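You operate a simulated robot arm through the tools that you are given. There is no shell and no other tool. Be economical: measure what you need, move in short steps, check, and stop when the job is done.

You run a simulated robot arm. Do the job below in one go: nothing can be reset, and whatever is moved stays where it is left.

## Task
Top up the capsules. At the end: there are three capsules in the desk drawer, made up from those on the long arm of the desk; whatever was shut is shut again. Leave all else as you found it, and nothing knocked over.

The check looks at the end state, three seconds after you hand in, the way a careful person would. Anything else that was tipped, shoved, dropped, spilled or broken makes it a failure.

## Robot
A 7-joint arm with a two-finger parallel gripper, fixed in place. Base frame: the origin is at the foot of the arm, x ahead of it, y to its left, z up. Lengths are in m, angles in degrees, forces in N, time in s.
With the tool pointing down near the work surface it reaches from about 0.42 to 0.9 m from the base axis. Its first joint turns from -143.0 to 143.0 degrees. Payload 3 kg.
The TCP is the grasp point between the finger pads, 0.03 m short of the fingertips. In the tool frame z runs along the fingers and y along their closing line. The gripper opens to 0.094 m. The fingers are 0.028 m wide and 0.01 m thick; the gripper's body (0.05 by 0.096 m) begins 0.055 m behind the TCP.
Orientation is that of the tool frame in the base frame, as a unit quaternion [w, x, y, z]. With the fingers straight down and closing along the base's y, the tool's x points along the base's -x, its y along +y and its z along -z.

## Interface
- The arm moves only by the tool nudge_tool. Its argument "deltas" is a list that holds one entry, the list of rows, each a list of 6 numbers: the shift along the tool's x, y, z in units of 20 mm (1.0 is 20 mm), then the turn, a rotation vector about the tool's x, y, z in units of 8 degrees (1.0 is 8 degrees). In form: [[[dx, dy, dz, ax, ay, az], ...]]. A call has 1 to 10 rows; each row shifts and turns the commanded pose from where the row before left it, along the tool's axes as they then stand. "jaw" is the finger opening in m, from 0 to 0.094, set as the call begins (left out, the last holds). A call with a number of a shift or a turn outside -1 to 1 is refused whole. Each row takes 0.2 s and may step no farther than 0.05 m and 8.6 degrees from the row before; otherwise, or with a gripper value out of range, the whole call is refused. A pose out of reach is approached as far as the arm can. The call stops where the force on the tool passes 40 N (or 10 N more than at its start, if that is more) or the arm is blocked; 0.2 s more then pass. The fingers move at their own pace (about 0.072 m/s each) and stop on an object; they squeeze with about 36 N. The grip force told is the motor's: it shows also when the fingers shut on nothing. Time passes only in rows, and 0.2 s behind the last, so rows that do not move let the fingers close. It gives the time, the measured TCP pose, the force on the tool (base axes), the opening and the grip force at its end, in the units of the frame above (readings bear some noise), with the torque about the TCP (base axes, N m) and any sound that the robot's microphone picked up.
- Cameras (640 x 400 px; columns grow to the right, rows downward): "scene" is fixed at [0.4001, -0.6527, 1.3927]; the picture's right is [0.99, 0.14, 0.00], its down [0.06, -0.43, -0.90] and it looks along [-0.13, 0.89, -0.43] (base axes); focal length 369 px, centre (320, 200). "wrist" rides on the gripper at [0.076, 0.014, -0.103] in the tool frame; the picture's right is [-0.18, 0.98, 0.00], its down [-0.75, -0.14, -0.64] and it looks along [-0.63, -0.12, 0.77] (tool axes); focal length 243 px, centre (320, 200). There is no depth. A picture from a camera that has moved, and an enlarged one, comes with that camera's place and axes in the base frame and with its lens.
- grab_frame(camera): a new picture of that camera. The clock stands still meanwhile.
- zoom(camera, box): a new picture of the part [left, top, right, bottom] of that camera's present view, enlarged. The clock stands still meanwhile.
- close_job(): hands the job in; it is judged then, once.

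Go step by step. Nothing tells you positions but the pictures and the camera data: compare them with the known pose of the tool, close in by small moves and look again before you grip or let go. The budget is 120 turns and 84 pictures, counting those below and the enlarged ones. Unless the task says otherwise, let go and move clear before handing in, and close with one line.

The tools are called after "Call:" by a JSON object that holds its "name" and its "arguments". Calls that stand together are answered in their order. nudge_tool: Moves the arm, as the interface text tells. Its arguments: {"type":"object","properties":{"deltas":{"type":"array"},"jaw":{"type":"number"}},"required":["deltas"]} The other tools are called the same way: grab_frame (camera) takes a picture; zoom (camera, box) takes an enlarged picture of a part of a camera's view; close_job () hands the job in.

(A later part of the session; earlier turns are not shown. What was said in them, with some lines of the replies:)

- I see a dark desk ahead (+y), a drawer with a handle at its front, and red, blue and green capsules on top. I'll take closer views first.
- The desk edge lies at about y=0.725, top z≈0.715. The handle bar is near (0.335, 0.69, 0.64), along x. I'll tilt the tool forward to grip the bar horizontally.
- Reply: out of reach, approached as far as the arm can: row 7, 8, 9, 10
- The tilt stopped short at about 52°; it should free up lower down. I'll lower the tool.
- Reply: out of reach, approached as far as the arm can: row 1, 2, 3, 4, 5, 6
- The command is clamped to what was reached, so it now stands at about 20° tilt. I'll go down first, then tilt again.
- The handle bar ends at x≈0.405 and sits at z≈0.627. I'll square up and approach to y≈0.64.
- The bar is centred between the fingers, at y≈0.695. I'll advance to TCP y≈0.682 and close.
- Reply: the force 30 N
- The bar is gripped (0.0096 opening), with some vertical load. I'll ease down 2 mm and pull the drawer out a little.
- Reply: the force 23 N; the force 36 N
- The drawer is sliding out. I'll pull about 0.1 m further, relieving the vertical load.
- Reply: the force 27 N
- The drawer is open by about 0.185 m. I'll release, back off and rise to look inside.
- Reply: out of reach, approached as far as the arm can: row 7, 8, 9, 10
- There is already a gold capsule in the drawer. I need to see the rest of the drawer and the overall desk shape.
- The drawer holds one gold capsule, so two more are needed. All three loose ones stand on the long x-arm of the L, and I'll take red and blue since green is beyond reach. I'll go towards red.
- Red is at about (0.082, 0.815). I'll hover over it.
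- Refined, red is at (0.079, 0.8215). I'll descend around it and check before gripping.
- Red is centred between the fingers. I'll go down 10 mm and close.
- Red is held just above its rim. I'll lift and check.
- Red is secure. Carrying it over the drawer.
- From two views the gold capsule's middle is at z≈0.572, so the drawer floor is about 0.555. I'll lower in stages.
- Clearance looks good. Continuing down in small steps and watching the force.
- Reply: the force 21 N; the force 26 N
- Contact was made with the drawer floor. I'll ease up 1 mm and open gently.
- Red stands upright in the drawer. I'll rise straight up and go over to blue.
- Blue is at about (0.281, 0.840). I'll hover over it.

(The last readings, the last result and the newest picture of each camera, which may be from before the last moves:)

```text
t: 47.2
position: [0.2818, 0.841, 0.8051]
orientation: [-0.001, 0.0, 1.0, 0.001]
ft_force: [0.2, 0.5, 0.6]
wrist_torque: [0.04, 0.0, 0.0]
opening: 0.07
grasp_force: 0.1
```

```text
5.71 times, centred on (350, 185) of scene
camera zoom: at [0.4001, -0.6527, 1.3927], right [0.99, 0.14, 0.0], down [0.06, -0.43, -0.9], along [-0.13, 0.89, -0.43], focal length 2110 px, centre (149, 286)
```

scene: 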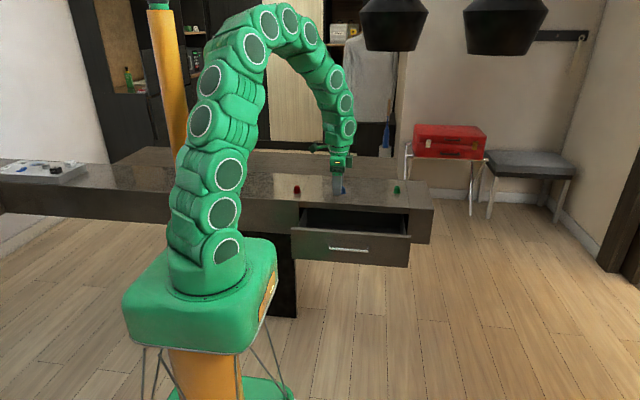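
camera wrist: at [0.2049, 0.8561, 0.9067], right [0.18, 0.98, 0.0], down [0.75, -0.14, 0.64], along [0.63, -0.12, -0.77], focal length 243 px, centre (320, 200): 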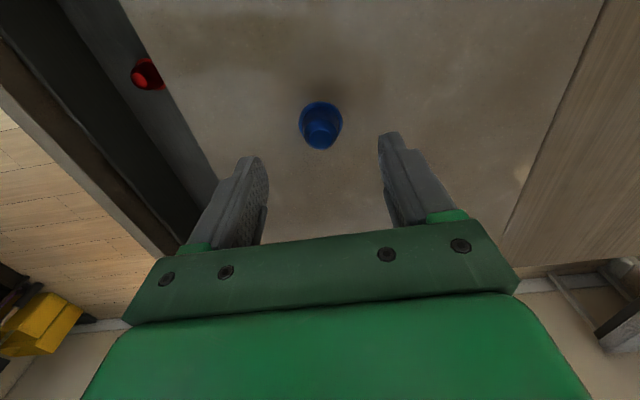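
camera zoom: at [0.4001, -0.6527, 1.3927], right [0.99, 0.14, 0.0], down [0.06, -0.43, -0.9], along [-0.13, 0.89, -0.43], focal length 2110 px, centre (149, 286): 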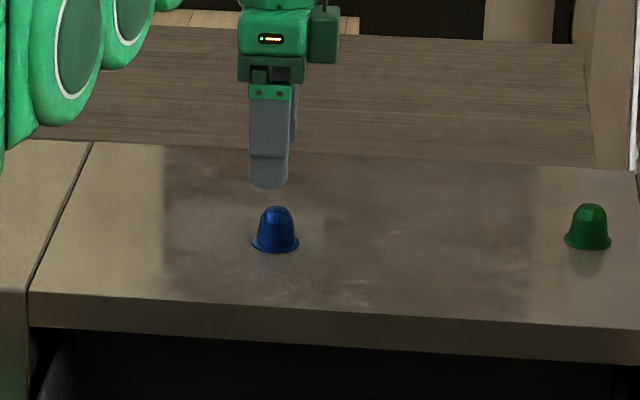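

Call:
{"name": "nudge_tool", "arguments": {"deltas": [[[0.1, 0.05, 0.75, 0, 0, 0], [0, 0, 1, 0, 0, 0], [0, 0, 0.5, 0, 0, 0], [0, 0, 0.5, 0, 0, 0]]]}}

Call:
{"name": "grab_frame", "arguments": {"camera": "wrist"}}

```text
t: 48.2
position: [0.2782, 0.8416, 0.7496]
orientation: [0.0, 0.0, 1.0, 0.0]
ft_force: [-0.2, 1.5, 0.6]
wrist_torque: [0.02, 0.0, 0.01]
opening: 0.0701
grasp_force: 0.1
```

```text
43 pictures are left
camera wrist: at [0.2023, 0.8572, 0.852], right [0.18, 0.98, 0.0], down [0.75, -0.14, 0.64], along [0.63, -0.12, -0.77], focal length 243 px, centre (320, 200)
```

wrist: 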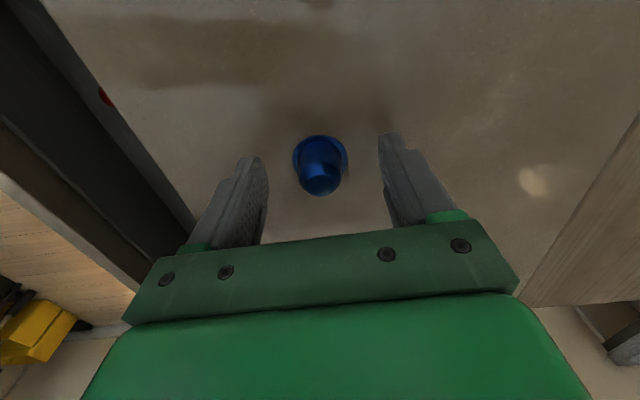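

Blue sits centred between the fingers. Gripping and lifting.

Call:
{"name": "nudge_tool", "arguments": {"deltas": [[[0, 0, 0, 0, 0, 0], [0, 0, 0, 0, 0, 0], [0, 0, 0, 0, 0, 0]]], "jaw": 0.02}}

Call:
{"name": "nudge_tool", "arguments": {"deltas": [[[0, 0, -0.5, 0, 0, 0], [0, 0, -1, 0, 0, 0], [0, 0, -1, 0, 0, 0], [0, 0, -1, 0, 0, 0], [0, 0, -1, 0, 0, 0]]]}}

Call:
{"name": "grab_frame", "arguments": {"camera": "wrist"}}

```text
t: 49.0
position: [0.2793, 0.8404, 0.7488]
orientation: [0.0, 0.0, 1.0, 0.0]
ft_force: [0.3, -0.2, -0.1]
wrist_torque: [0.01, 0.01, -0.02]
opening: 0.0227
grasp_force: 36.0
```

```text
t: 50.2
position: [0.2784, 0.8421, 0.8396]
orientation: [0.0, -0.001, 1.0, 0.001]
ft_force: [0.3, 1.1, -0.3]
wrist_torque: [0.0, 0.01, -0.02]
opening: 0.0221
grasp_force: 36.2
```

```text
42 pictures are left
camera wrist: at [0.2024, 0.8573, 0.9418], right [0.18, 0.98, 0.0], down [0.75, -0.14, 0.64], along [0.63, -0.12, -0.77], focal length 243 px, centre (320, 200)
```

wrist: 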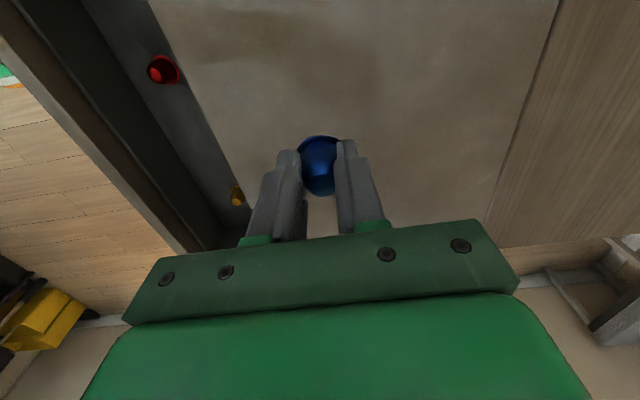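

Blue is held. I'll carry it to (0.345, 0.634), between red and gold.

Call:
{"name": "nudge_tool", "arguments": {"deltas": [[[-0.33, -1, 0, 0, 0, 0], [-0.33, -1, 0, 0, 0, 0], [-0.33, -1, 0, 0, 0, 0], [-0.33, -1, 0, 0, 0, 0], [-0.33, -1, 0, 0, 0, 0], [-0.33, -1, 0, 0, 0, 0], [-0.33, -1, 0, 0, 0, 0], [-0.33, -1, 0, 0, 0, 0], [-0.33, -1, 0, 0, 0, 0], [-0.33, -1, 0, 0, 0, 0]]]}}

Call:
{"name": "nudge_tool", "arguments": {"deltas": [[[0, -0.3, 1, 0, 0, 0], [0, 0, 1, 0, 0, 0], [0, 0, 1, 0, 0, 0], [0, 0, 1, 0, 0, 0], [0, 0, 1, 0, 0, 0]]]}}

Call:
{"name": "grab_frame", "arguments": {"camera": "wrist"}}

Call:
{"name": "zoom", "arguments": {"camera": "scene", "box": [270, 150, 430, 270]}}

```text
t: 52.4
position: [0.3442, 0.6413, 0.8399]
orientation: [0.001, 0.0, 1.0, 0.0]
ft_force: [-0.2, -1.0, 0.2]
wrist_torque: [-0.01, 0.01, 0.0]
opening: 0.022
grasp_force: 36.2
```

```text
t: 53.6
position: [0.3441, 0.6352, 0.7392]
orientation: [0.0, -0.001, 1.0, 0.001]
ft_force: [-1.0, 0.3, 0.2]
wrist_torque: [-0.02, -0.01, 0.01]
opening: 0.0219
grasp_force: 36.4
```

```text
41 pictures are left
camera wrist: at [0.2683, 0.6512, 0.8417], right [0.18, 0.98, 0.0], down [0.75, -0.14, 0.64], along [0.63, -0.12, -0.77], focal length 243 px, centre (320, 200)
```

wrist: 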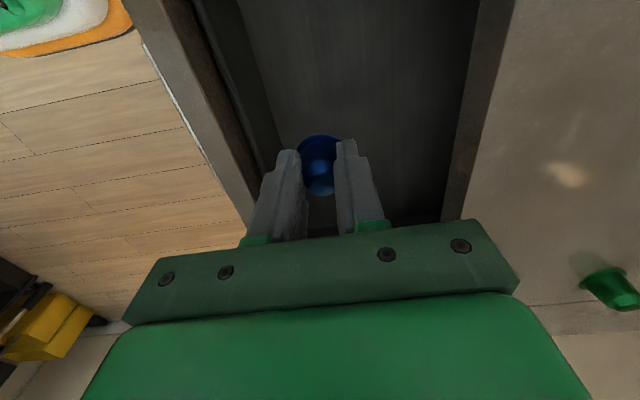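

```text
3.33 times, centred on (350, 210) of scene
camera zoom: at [0.4001, -0.6527, 1.3927], right [0.99, 0.14, 0.0], down [0.06, -0.43, -0.9], along [-0.13, 0.89, -0.43], focal length 1231 px, centre (220, 167)
```

zoom: 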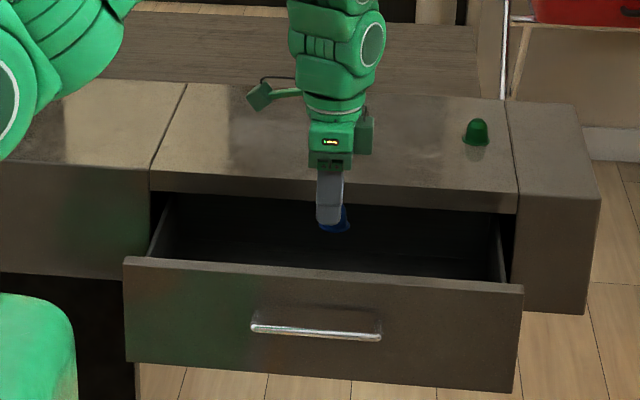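

Call:
{"name": "nudge_tool", "arguments": {"deltas": [[[0, 0, 1, 0, 0, 0], [0, 0, 1, 0, 0, 0], [0, 0, 1, 0, 0, 0], [0, 0, 1, 0, 0, 0], [0, 0, 1, 0, 0, 0], [0, 0, 0.9, 0, 0, 0]]]}}

Call:
{"name": "nudge_tool", "arguments": {"deltas": [[[0, 0, 0.15, 0, 0, 0]]]}}

```text
t: 55.0
position: [0.3442, 0.6368, 0.6213]
orientation: [0.0, 0.0, 1.0, 0.001]
ft_force: [-0.1, -0.9, -0.3]
wrist_torque: [0.02, 0.03, 0.0]
opening: 0.0217
grasp_force: 36.3
```

```text
t: 55.4
position: [0.3441, 0.6352, 0.6184]
orientation: [0.0, 0.0, 1.0, -0.001]
ft_force: [-0.7, -0.1, -0.4]
wrist_torque: [0.0, 0.0, 0.0]
opening: 0.0218
grasp_force: 36.4
```

Call:
{"name": "nudge_tool", "arguments": {"deltas": [[[0, 0, 0.15, 0, 0, 0]]]}}

```text
t: 55.8
position: [0.3441, 0.6341, 0.6155]
orientation: [0.0, 0.0, 1.0, 0.0]
ft_force: [-0.4, 0.0, 0.4]
wrist_torque: [-0.01, 0.0, -0.02]
opening: 0.0217
grasp_force: 36.3
```

No contact yet; another small step.

Call:
{"name": "nudge_tool", "arguments": {"deltas": [[[0, 0, 0.15, 0, 0, 0]]]}}

```text
t: 56.2
position: [0.3453, 0.6365, 0.6136]
orientation: [0.0, 0.0, 1.0, 0.001]
ft_force: [-1.2, 0.5, 6.5]
wrist_torque: [0.01, 0.02, -0.02]
opening: 0.0218
grasp_force: 36.2
```

Contact. I'll release and rise.

Call:
{"name": "nudge_tool", "arguments": {"deltas": [[[0, 0, 0, 0, 0, 0], [0, 0, 0, 0, 0, 0], [0, 0, 0, 0, 0, 0]]], "jaw": 0.06}}

Call:
{"name": "nudge_tool", "arguments": {"deltas": [[[0, 0, -0.5, 0, 0, 0], [0, 0, -1, 0, 0, 0], [0, 0, -1, 0, 0, 0], [0, 0, -1, 0, 0, 0], [0, 0, -1, 0, 0, 0], [0, 0, -1, 0, 0, 0], [0, 0, -1, 0, 0, 0], [0, 0, -1, 0, 0, 0], [0, 0, -1, 0, 0, 0], [0, 0, -1, 0, 0, 0]]]}}

Call:
{"name": "nudge_tool", "arguments": {"deltas": [[[1, 0, -1, 0, 0, 0], [1, 0, -1, 0, 0, 0], [1, 0, -1, 0, 0, 0], [1, 0, 0, 0, 0, 0], [1, 0, 0, 0, 0, 0]]]}}

Call:
{"name": "grab_frame", "arguments": {"camera": "wrist"}}

```text
t: 57.0
position: [0.3458, 0.6345, 0.6124]
orientation: [0.0, 0.0, 1.0, 0.0]
ft_force: [-1.0, 0.3, -0.6]
wrist_torque: [0.03, 0.0, 0.0]
opening: 0.0602
grasp_force: 0.1
```

```text
t: 59.2
position: [0.3443, 0.6351, 0.802]
orientation: [-0.001, 0.0, 1.0, 0.0]
ft_force: [0.4, -0.2, 0.3]
wrist_torque: [0.01, -0.02, -0.01]
opening: 0.0597
grasp_force: 0.1
```

```text
t: 60.4
position: [0.2434, 0.6352, 0.8613]
orientation: [0.0, 0.0, 1.0, 0.0]
ft_force: [-0.1, -0.2, -0.3]
wrist_torque: [-0.04, 0.02, -0.02]
opening: 0.0598
grasp_force: 0.1
```

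```text
39 pictures are left
camera wrist: at [0.1679, 0.6506, 0.9642], right [0.18, 0.98, 0.0], down [0.75, -0.14, 0.64], along [0.63, -0.12, -0.77], focal length 243 px, centre (320, 200)
```

wrist: 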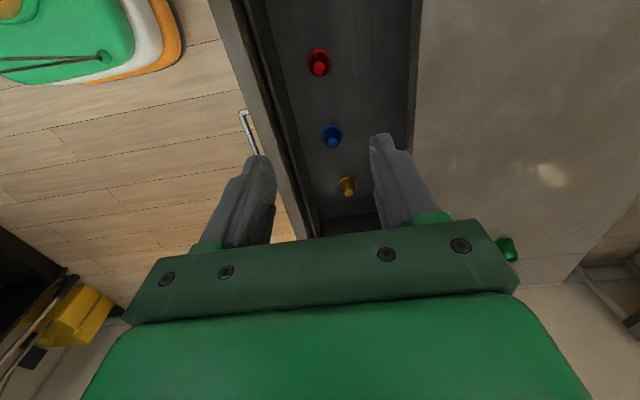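

Three upright capsules are in view. I'll check the deep strip under the lid with the scene camera.

Call:
{"name": "zoom", "arguments": {"camera": "scene", "box": [290, 195, 350, 240]}}

Call:
{"name": "zoom", "arguments": {"camera": "scene", "box": [350, 195, 410, 240]}}

```text
8.89 times, centred on (320, 218) of scene
camera zoom: at [0.4001, -0.6527, 1.3927], right [0.99, 0.14, 0.0], down [0.06, -0.43, -0.9], along [-0.13, 0.89, -0.43], focal length 3282 px, centre (320, 44)
```

zoom: 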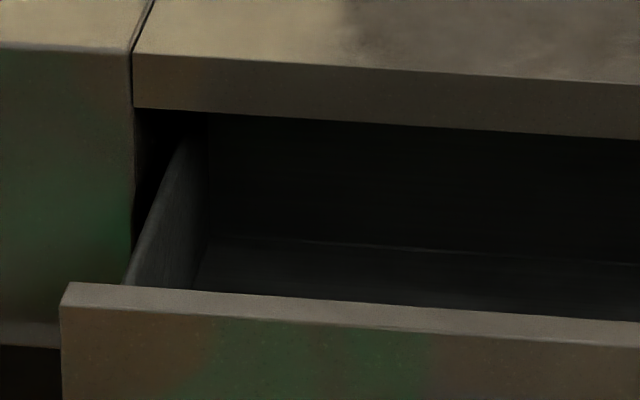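

```text
8.89 times, centred on (380, 218) of scene
camera zoom: at [0.4001, -0.6527, 1.3927], right [0.99, 0.14, 0.0], down [0.06, -0.43, -0.9], along [-0.13, 0.89, -0.43], focal length 3282 px, centre (-213, 44)
```

zoom: 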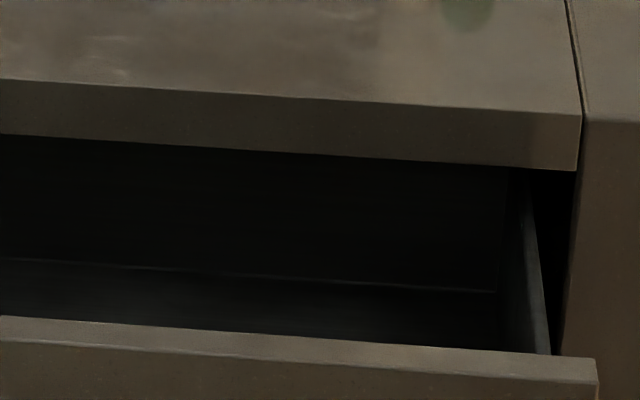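

The deep part is empty, so the count is three. Now I'll return to the handle to shut the drawer, first moving to in front of it.

Call:
{"name": "nudge_tool", "arguments": {"deltas": [[[-0.47, -0.975, 0, 0, 0, 0], [-0.47, -0.975, 0, 0, 0, 0], [-0.47, -0.975, 0, 0, 0, 0], [-0.47, -0.975, 0, 0, 0, 0], [-0.47, -0.975, 0, 0, 0, 0], [-0.47, -0.975, 0, 0, 0, 0], [-0.47, -0.975, 0, 0, 0, 0], [-0.47, -0.975, 0, 0, 0, 0], [-0.47, -0.975, 0, 0, 0, 0], [-0.47, -0.975, 0, 0, 0, 0]]]}}

Call:
{"name": "nudge_tool", "arguments": {"deltas": [[[0, 0, 1, 0, 0, 0], [0, 0, 1, 0, 0, 0], [0, 0, 1, 0, 0, 0], [0, 0, 1, 0, 0, 0], [0, 0, 1, 0, 0, 0], [0, 0, 1, 0, 0, 0]]]}}

Call:
{"name": "nudge_tool", "arguments": {"deltas": [[[0, 0, 0, -1, 0, 0], [0, 0, 0, -1, 0, 0], [0, 0, 0, -1, 0, 0], [0, 0, 0, -1, 0, 0], [0, 0, 0, -1, 0, 0], [0, 0, 0, -1, 0, 0], [0, 0, 0, -1, 0, 0]]]}}

```text
t: 62.6
position: [0.3382, 0.4398, 0.863]
orientation: [0.001, -0.001, 1.0, 0.0]
ft_force: [0.9, 0.3, 0.2]
wrist_torque: [0.01, -0.02, 0.0]
opening: 0.0602
grasp_force: 0.0
```

```text
t: 64.0
position: [0.3382, 0.4415, 0.7423]
orientation: [0.001, 0.0, 1.0, -0.001]
ft_force: [-0.2, -0.2, -0.2]
wrist_torque: [-0.03, -0.01, -0.04]
opening: 0.0599
grasp_force: 0.1
```

```text
t: 65.6
position: [0.3237, 0.4584, 0.7678]
orientation: [-0.025, -0.007, 0.911, 0.411]
ft_force: [-0.1, 0.3, -0.6]
wrist_torque: [-0.01, -0.02, 0.03]
opening: 0.06
grasp_force: 0.0
out of reach, approached as far as the arm can: row 6, 7
```

Call:
{"name": "nudge_tool", "arguments": {"deltas": [[[0, -0.93, 0.58, 0, 0, 0], [0, -0.93, 0.58, 0, 0, 0], [0, -0.93, 0.58, 0, 0, 0], [0, -0.93, 0.58, 0, 0, 0], [0, -0.93, 0.58, 0, 0, 0]]]}}

```text
t: 66.8
position: [0.3204, 0.4396, 0.6603]
orientation: [-0.024, -0.007, 0.911, 0.411]
ft_force: [-0.3, -0.2, 0.2]
wrist_torque: [0.01, 0.03, 0.0]
opening: 0.0599
grasp_force: 0.0
```

The orientation drifted about 3°. I'll correct it and finish tilting to horizontal.

Call:
{"name": "nudge_tool", "arguments": {"deltas": [[[-0.4, 0, 0, 0, -0.355, -0.05], [-0.4, 0, 0, -1, 0, 0], [0, 0, 0, -1, 0, 0], [0, 0, 0, -1, 0, 0], [0, 0, 0, -1, 0, 0], [0, 0, 0, -1, 0, 0], [0, 0, 0, -0.19, 0, 0]]]}}

Call:
{"name": "grab_frame", "arguments": {"camera": "wrist"}}

```text
t: 68.4
position: [0.336, 0.44, 0.6597]
orientation: [-0.001, 0.001, 0.706, 0.708]
ft_force: [-0.3, -0.4, -0.4]
wrist_torque: [0.03, -0.01, -0.01]
opening: 0.0599
grasp_force: 0.0
```

```text
36 pictures are left
camera wrist: at [0.2607, 0.3395, 0.6737], right [0.19, 0.0, 0.98], down [0.75, -0.64, -0.14], along [0.63, 0.77, -0.12], focal length 243 px, centre (320, 200)
```

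wrist: 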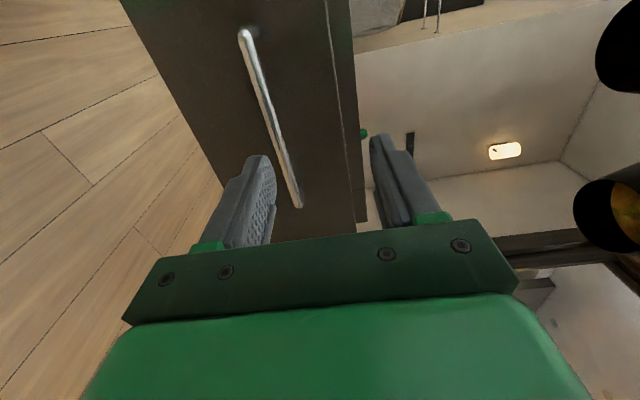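

Lowering to z≈0.625 and re-gripping the bar at y≈0.496.

Call:
{"name": "nudge_tool", "arguments": {"deltas": [[[0, -0.85, 0, 0, 0, 0], [0, -0.87, 0, 0, 0, 0], [0, 0, 0.9, 0, 0, 0], [0, 0, 0.9, 0, 0, 0], [0, 0, 0.6, 0, 0, 0], [0, 0, 0.4, 0, 0, 0]]]}}

Call:
{"name": "grab_frame", "arguments": {"camera": "wrist"}}

```text
t: 69.8
position: [0.3368, 0.4961, 0.6231]
orientation: [-0.001, 0.001, 0.706, 0.708]
ft_force: [0.1, -0.2, -0.2]
wrist_torque: [0.01, 0.04, 0.01]
opening: 0.0601
grasp_force: 0.1
```

```text
35 pictures are left
camera wrist: at [0.2607, 0.3958, 0.6394], right [0.19, 0.0, 0.98], down [0.75, -0.64, -0.14], along [0.63, 0.77, -0.12], focal length 243 px, centre (320, 200)
```

wrist: 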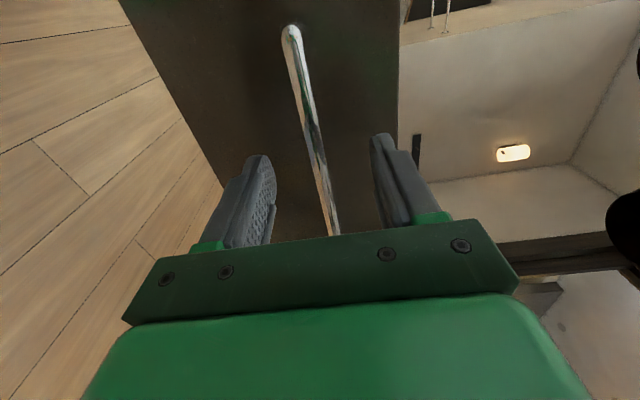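

Call:
{"name": "nudge_tool", "arguments": {"deltas": [[[0, 0.05, 0, 0, 0, 0], [0, 0, 0, 0, 0, 0], [0, 0, 0, 0, 0, 0]]], "jaw": 0.0}}

Call:
{"name": "nudge_tool", "arguments": {"deltas": [[[0, 0, 0.3, 0, 0, 0], [0, 0, 0.5, 0, 0, 0], [0, 0, 0.5, 0, 0, 0], [0, 0, 0.5, 0, 0, 0], [0, 0, 0.5, 0, 0, 0], [0, 0, 0.5, 0, 0, 0], [0, 0, 0.5, 0, 0, 0], [0, 0, 0.5, 0, 0, 0], [0, 0, 0.5, 0, 0, 0], [0, 0, 0.3, 0, 0, 0]]]}}

```text
t: 70.6
position: [0.3361, 0.4963, 0.6251]
orientation: [-0.001, 0.0, 0.708, 0.706]
ft_force: [1.6, -0.5, -21.8]
wrist_torque: [-0.45, -0.28, 0.11]
opening: 0.0098
grasp_force: 44.0
```

```text
t: 71.5
position: [0.3377, 0.5228, 0.6248]
orientation: [-0.001, 0.0, 0.708, 0.707]
ft_force: [3.8, 1.1, -2.1]
wrist_torque: [-0.04, -0.22, 0.69]
opening: 0.0099
grasp_force: 43.3
stopped in row 4: the force on the tool passed its limit at 41 N (the readings are from after the stop); the commanded pose is now the measured one
```

A brief vertical bind stopped it; the load is now gone, so I'll continue pushing.

Call:
{"name": "nudge_tool", "arguments": {"deltas": [[[0, 0, 0.3, 0, 0, 0], [0, 0, 0.5, 0, 0, 0], [0, 0, 0.5, 0, 0, 0], [0, 0, 0.5, 0, 0, 0], [0, 0, 0.5, 0, 0, 0], [0, 0, 0.5, 0, 0, 0], [0, 0, 0.5, 0, 0, 0], [0, 0, 0.5, 0, 0, 0]]]}}

```text
t: 73.2
position: [0.3363, 0.5985, 0.6249]
orientation: [-0.001, 0.001, 0.708, 0.706]
ft_force: [9.0, -0.3, -16.5]
wrist_torque: [-0.31, -0.22, 0.41]
opening: 0.01
grasp_force: 43.3
```

Call:
{"name": "nudge_tool", "arguments": {"deltas": [[[0.05, -0.03, 0.3, 0, 0, 0], [0, 0, 0.5, 0, 0, 0], [0, 0, 0.5, 0, 0, 0], [0, 0, 0.5, 0, 0, 0], [0, 0, 0.5, 0, 0, 0], [0, 0, 0.5, 0, 0, 0], [0, 0, 0.5, 0, 0, 0], [0, 0, 0.4, 0, 0, 0]]]}}

```text
t: 75.0
position: [0.3363, 0.672, 0.6255]
orientation: [0.0, 0.002, 0.707, 0.707]
ft_force: [23.4, 0.1, 9.0]
wrist_torque: [0.17, -0.2, -0.99]
opening: 0.0097
grasp_force: 43.4
```

Call:
{"name": "nudge_tool", "arguments": {"deltas": [[[-0.05, 0, 0.15, 0, 0, 0], [0, 0, 0.15, 0, 0, 0], [0, 0, 0.15, 0, 0, 0]]]}}

Call:
{"name": "zoom", "arguments": {"camera": "scene", "box": [270, 150, 440, 270]}}

```text
t: 75.8
position: [0.3367, 0.6809, 0.6252]
orientation: [0.0, 0.001, 0.707, 0.707]
ft_force: [11.6, -12.0, 20.7]
wrist_torque: [0.4, -0.25, 0.1]
opening: 0.0096
grasp_force: 43.7
```

```text
3.33 times, centred on (355, 210) of scene
camera zoom: at [0.4001, -0.6527, 1.3927], right [0.99, 0.14, 0.0], down [0.06, -0.43, -0.9], along [-0.13, 0.89, -0.43], focal length 1231 px, centre (203, 167)
```

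zoom: 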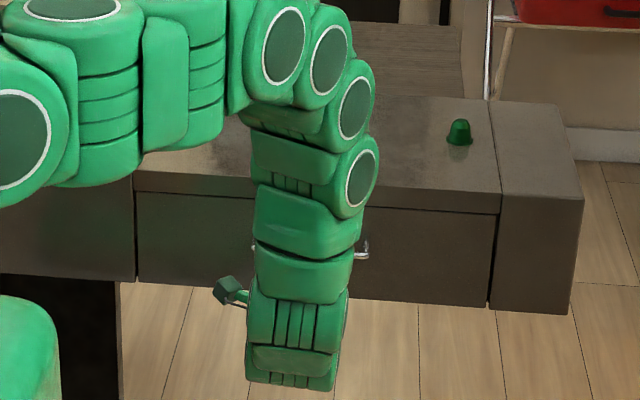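

The drawer has met its stop (-12 N). I'll push 1 mm more, release, and back away.

Call:
{"name": "nudge_tool", "arguments": {"deltas": [[[0, -0.03, 0.05, 0, 0, 0], [0, 0, 0, 0, 0, 0]]]}}

Call:
{"name": "nudge_tool", "arguments": {"deltas": [[[0, 0, 0, 0, 0, 0], [0, 0, 0, 0, 0, 0], [0, 0, 0, 0, 0, 0], [0, 0, -0.6, 0, 0, 0], [0, 0, -1, 0, 0, 0], [0, 0, -1, 0, 0, 0], [0, 0, -1, 0, 0, 0], [0, 0, -1, 0, 0, 0], [0, 0, -1, 0, 0, 0], [0, 0, -1, 0, 0, 0]]], "jaw": 0.06}}

Call:
{"name": "grab_frame", "arguments": {"camera": "wrist"}}

Call:
{"name": "grab_frame", "arguments": {"camera": "scene"}}

```text
t: 76.2
position: [0.3359, 0.6819, 0.6251]
orientation: [-0.001, 0.0, 0.707, 0.708]
ft_force: [-5.0, -21.7, 17.1]
wrist_torque: [0.33, -0.3, 0.17]
opening: 0.0095
grasp_force: 43.7
stopped in row 1: the force on the tool passed its limit at 49 N (the readings are from after the stop); the commanded pose is now the measured one
```

```text
t: 78.4
position: [0.3367, 0.5479, 0.6248]
orientation: [-0.001, 0.001, 0.707, 0.708]
ft_force: [0.5, 0.1, -0.8]
wrist_torque: [-0.01, -0.01, -0.02]
opening: 0.0602
grasp_force: 0.1
```

```text
33 pictures are left
camera wrist: at [0.2604, 0.4478, 0.6389], right [0.19, 0.0, 0.98], down [0.75, -0.64, -0.14], along [0.63, 0.77, -0.12], focal length 243 px, centre (320, 200)
```

wrist: 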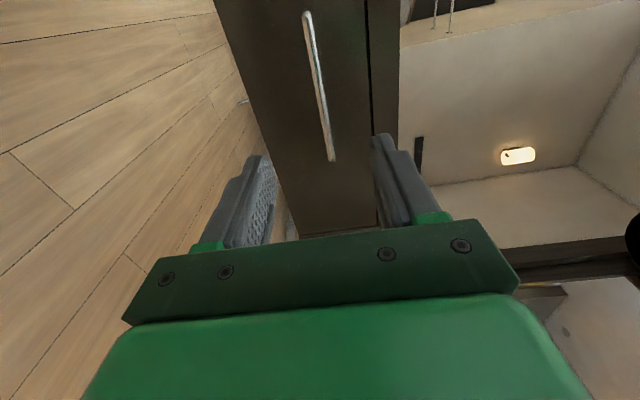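

```text
32 pictures are left
```

scene: 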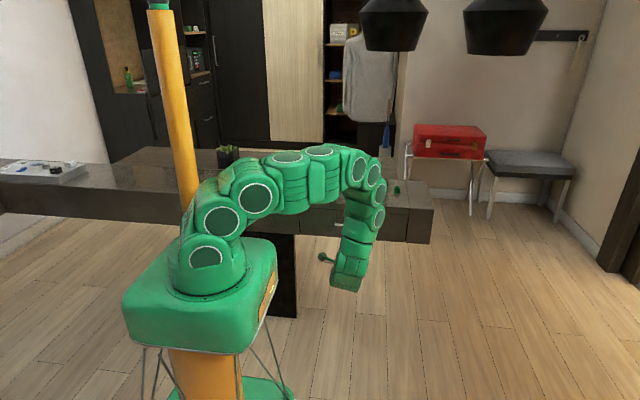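

Call:
{"name": "zoom", "arguments": {"camera": "scene", "box": [280, 165, 440, 265]}}

Call:
{"name": "zoom", "arguments": {"camera": "wrist", "box": [200, 0, 440, 240]}}

```text
4.00 times, centred on (360, 215) of scene
camera zoom: at [0.4001, -0.6527, 1.3927], right [0.99, 0.14, 0.0], down [0.06, -0.43, -0.9], along [-0.13, 0.89, -0.43], focal length 1477 px, centre (160, 140)
```

zoom: 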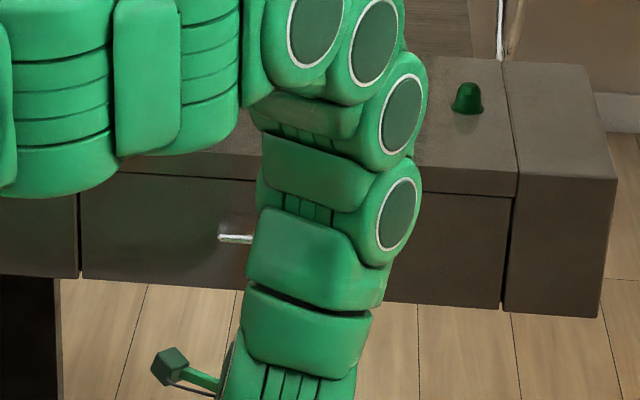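

```text
1.67 times, centred on (320, 120) of wrist
camera zoom: at [0.2604, 0.4478, 0.6389], right [0.19, 0.0, 0.98], down [0.75, -0.64, -0.14], along [0.63, 0.77, -0.12], focal length 404 px, centre (320, 333)
```

zoom: 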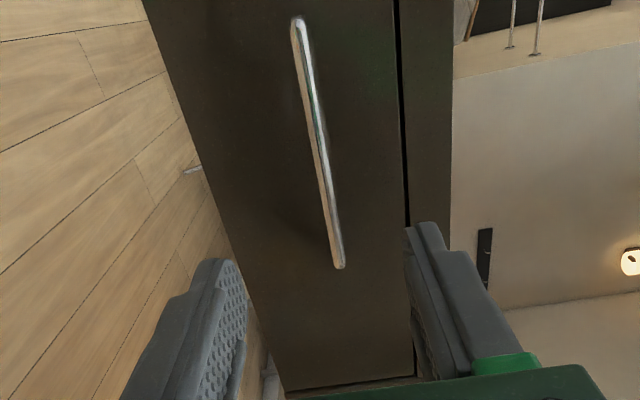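

The drawer is shut flush, green still stands in its place on the desk, and the gripper is clear, so I'm handing in.

Call:
{"name": "close_job", "arguments": {}}

```text
The job is handed in.
```

The job is handed in: the drawer is shut again with three capsules inside (the gold one already there, plus red and blue), and green is untouched on the desk.
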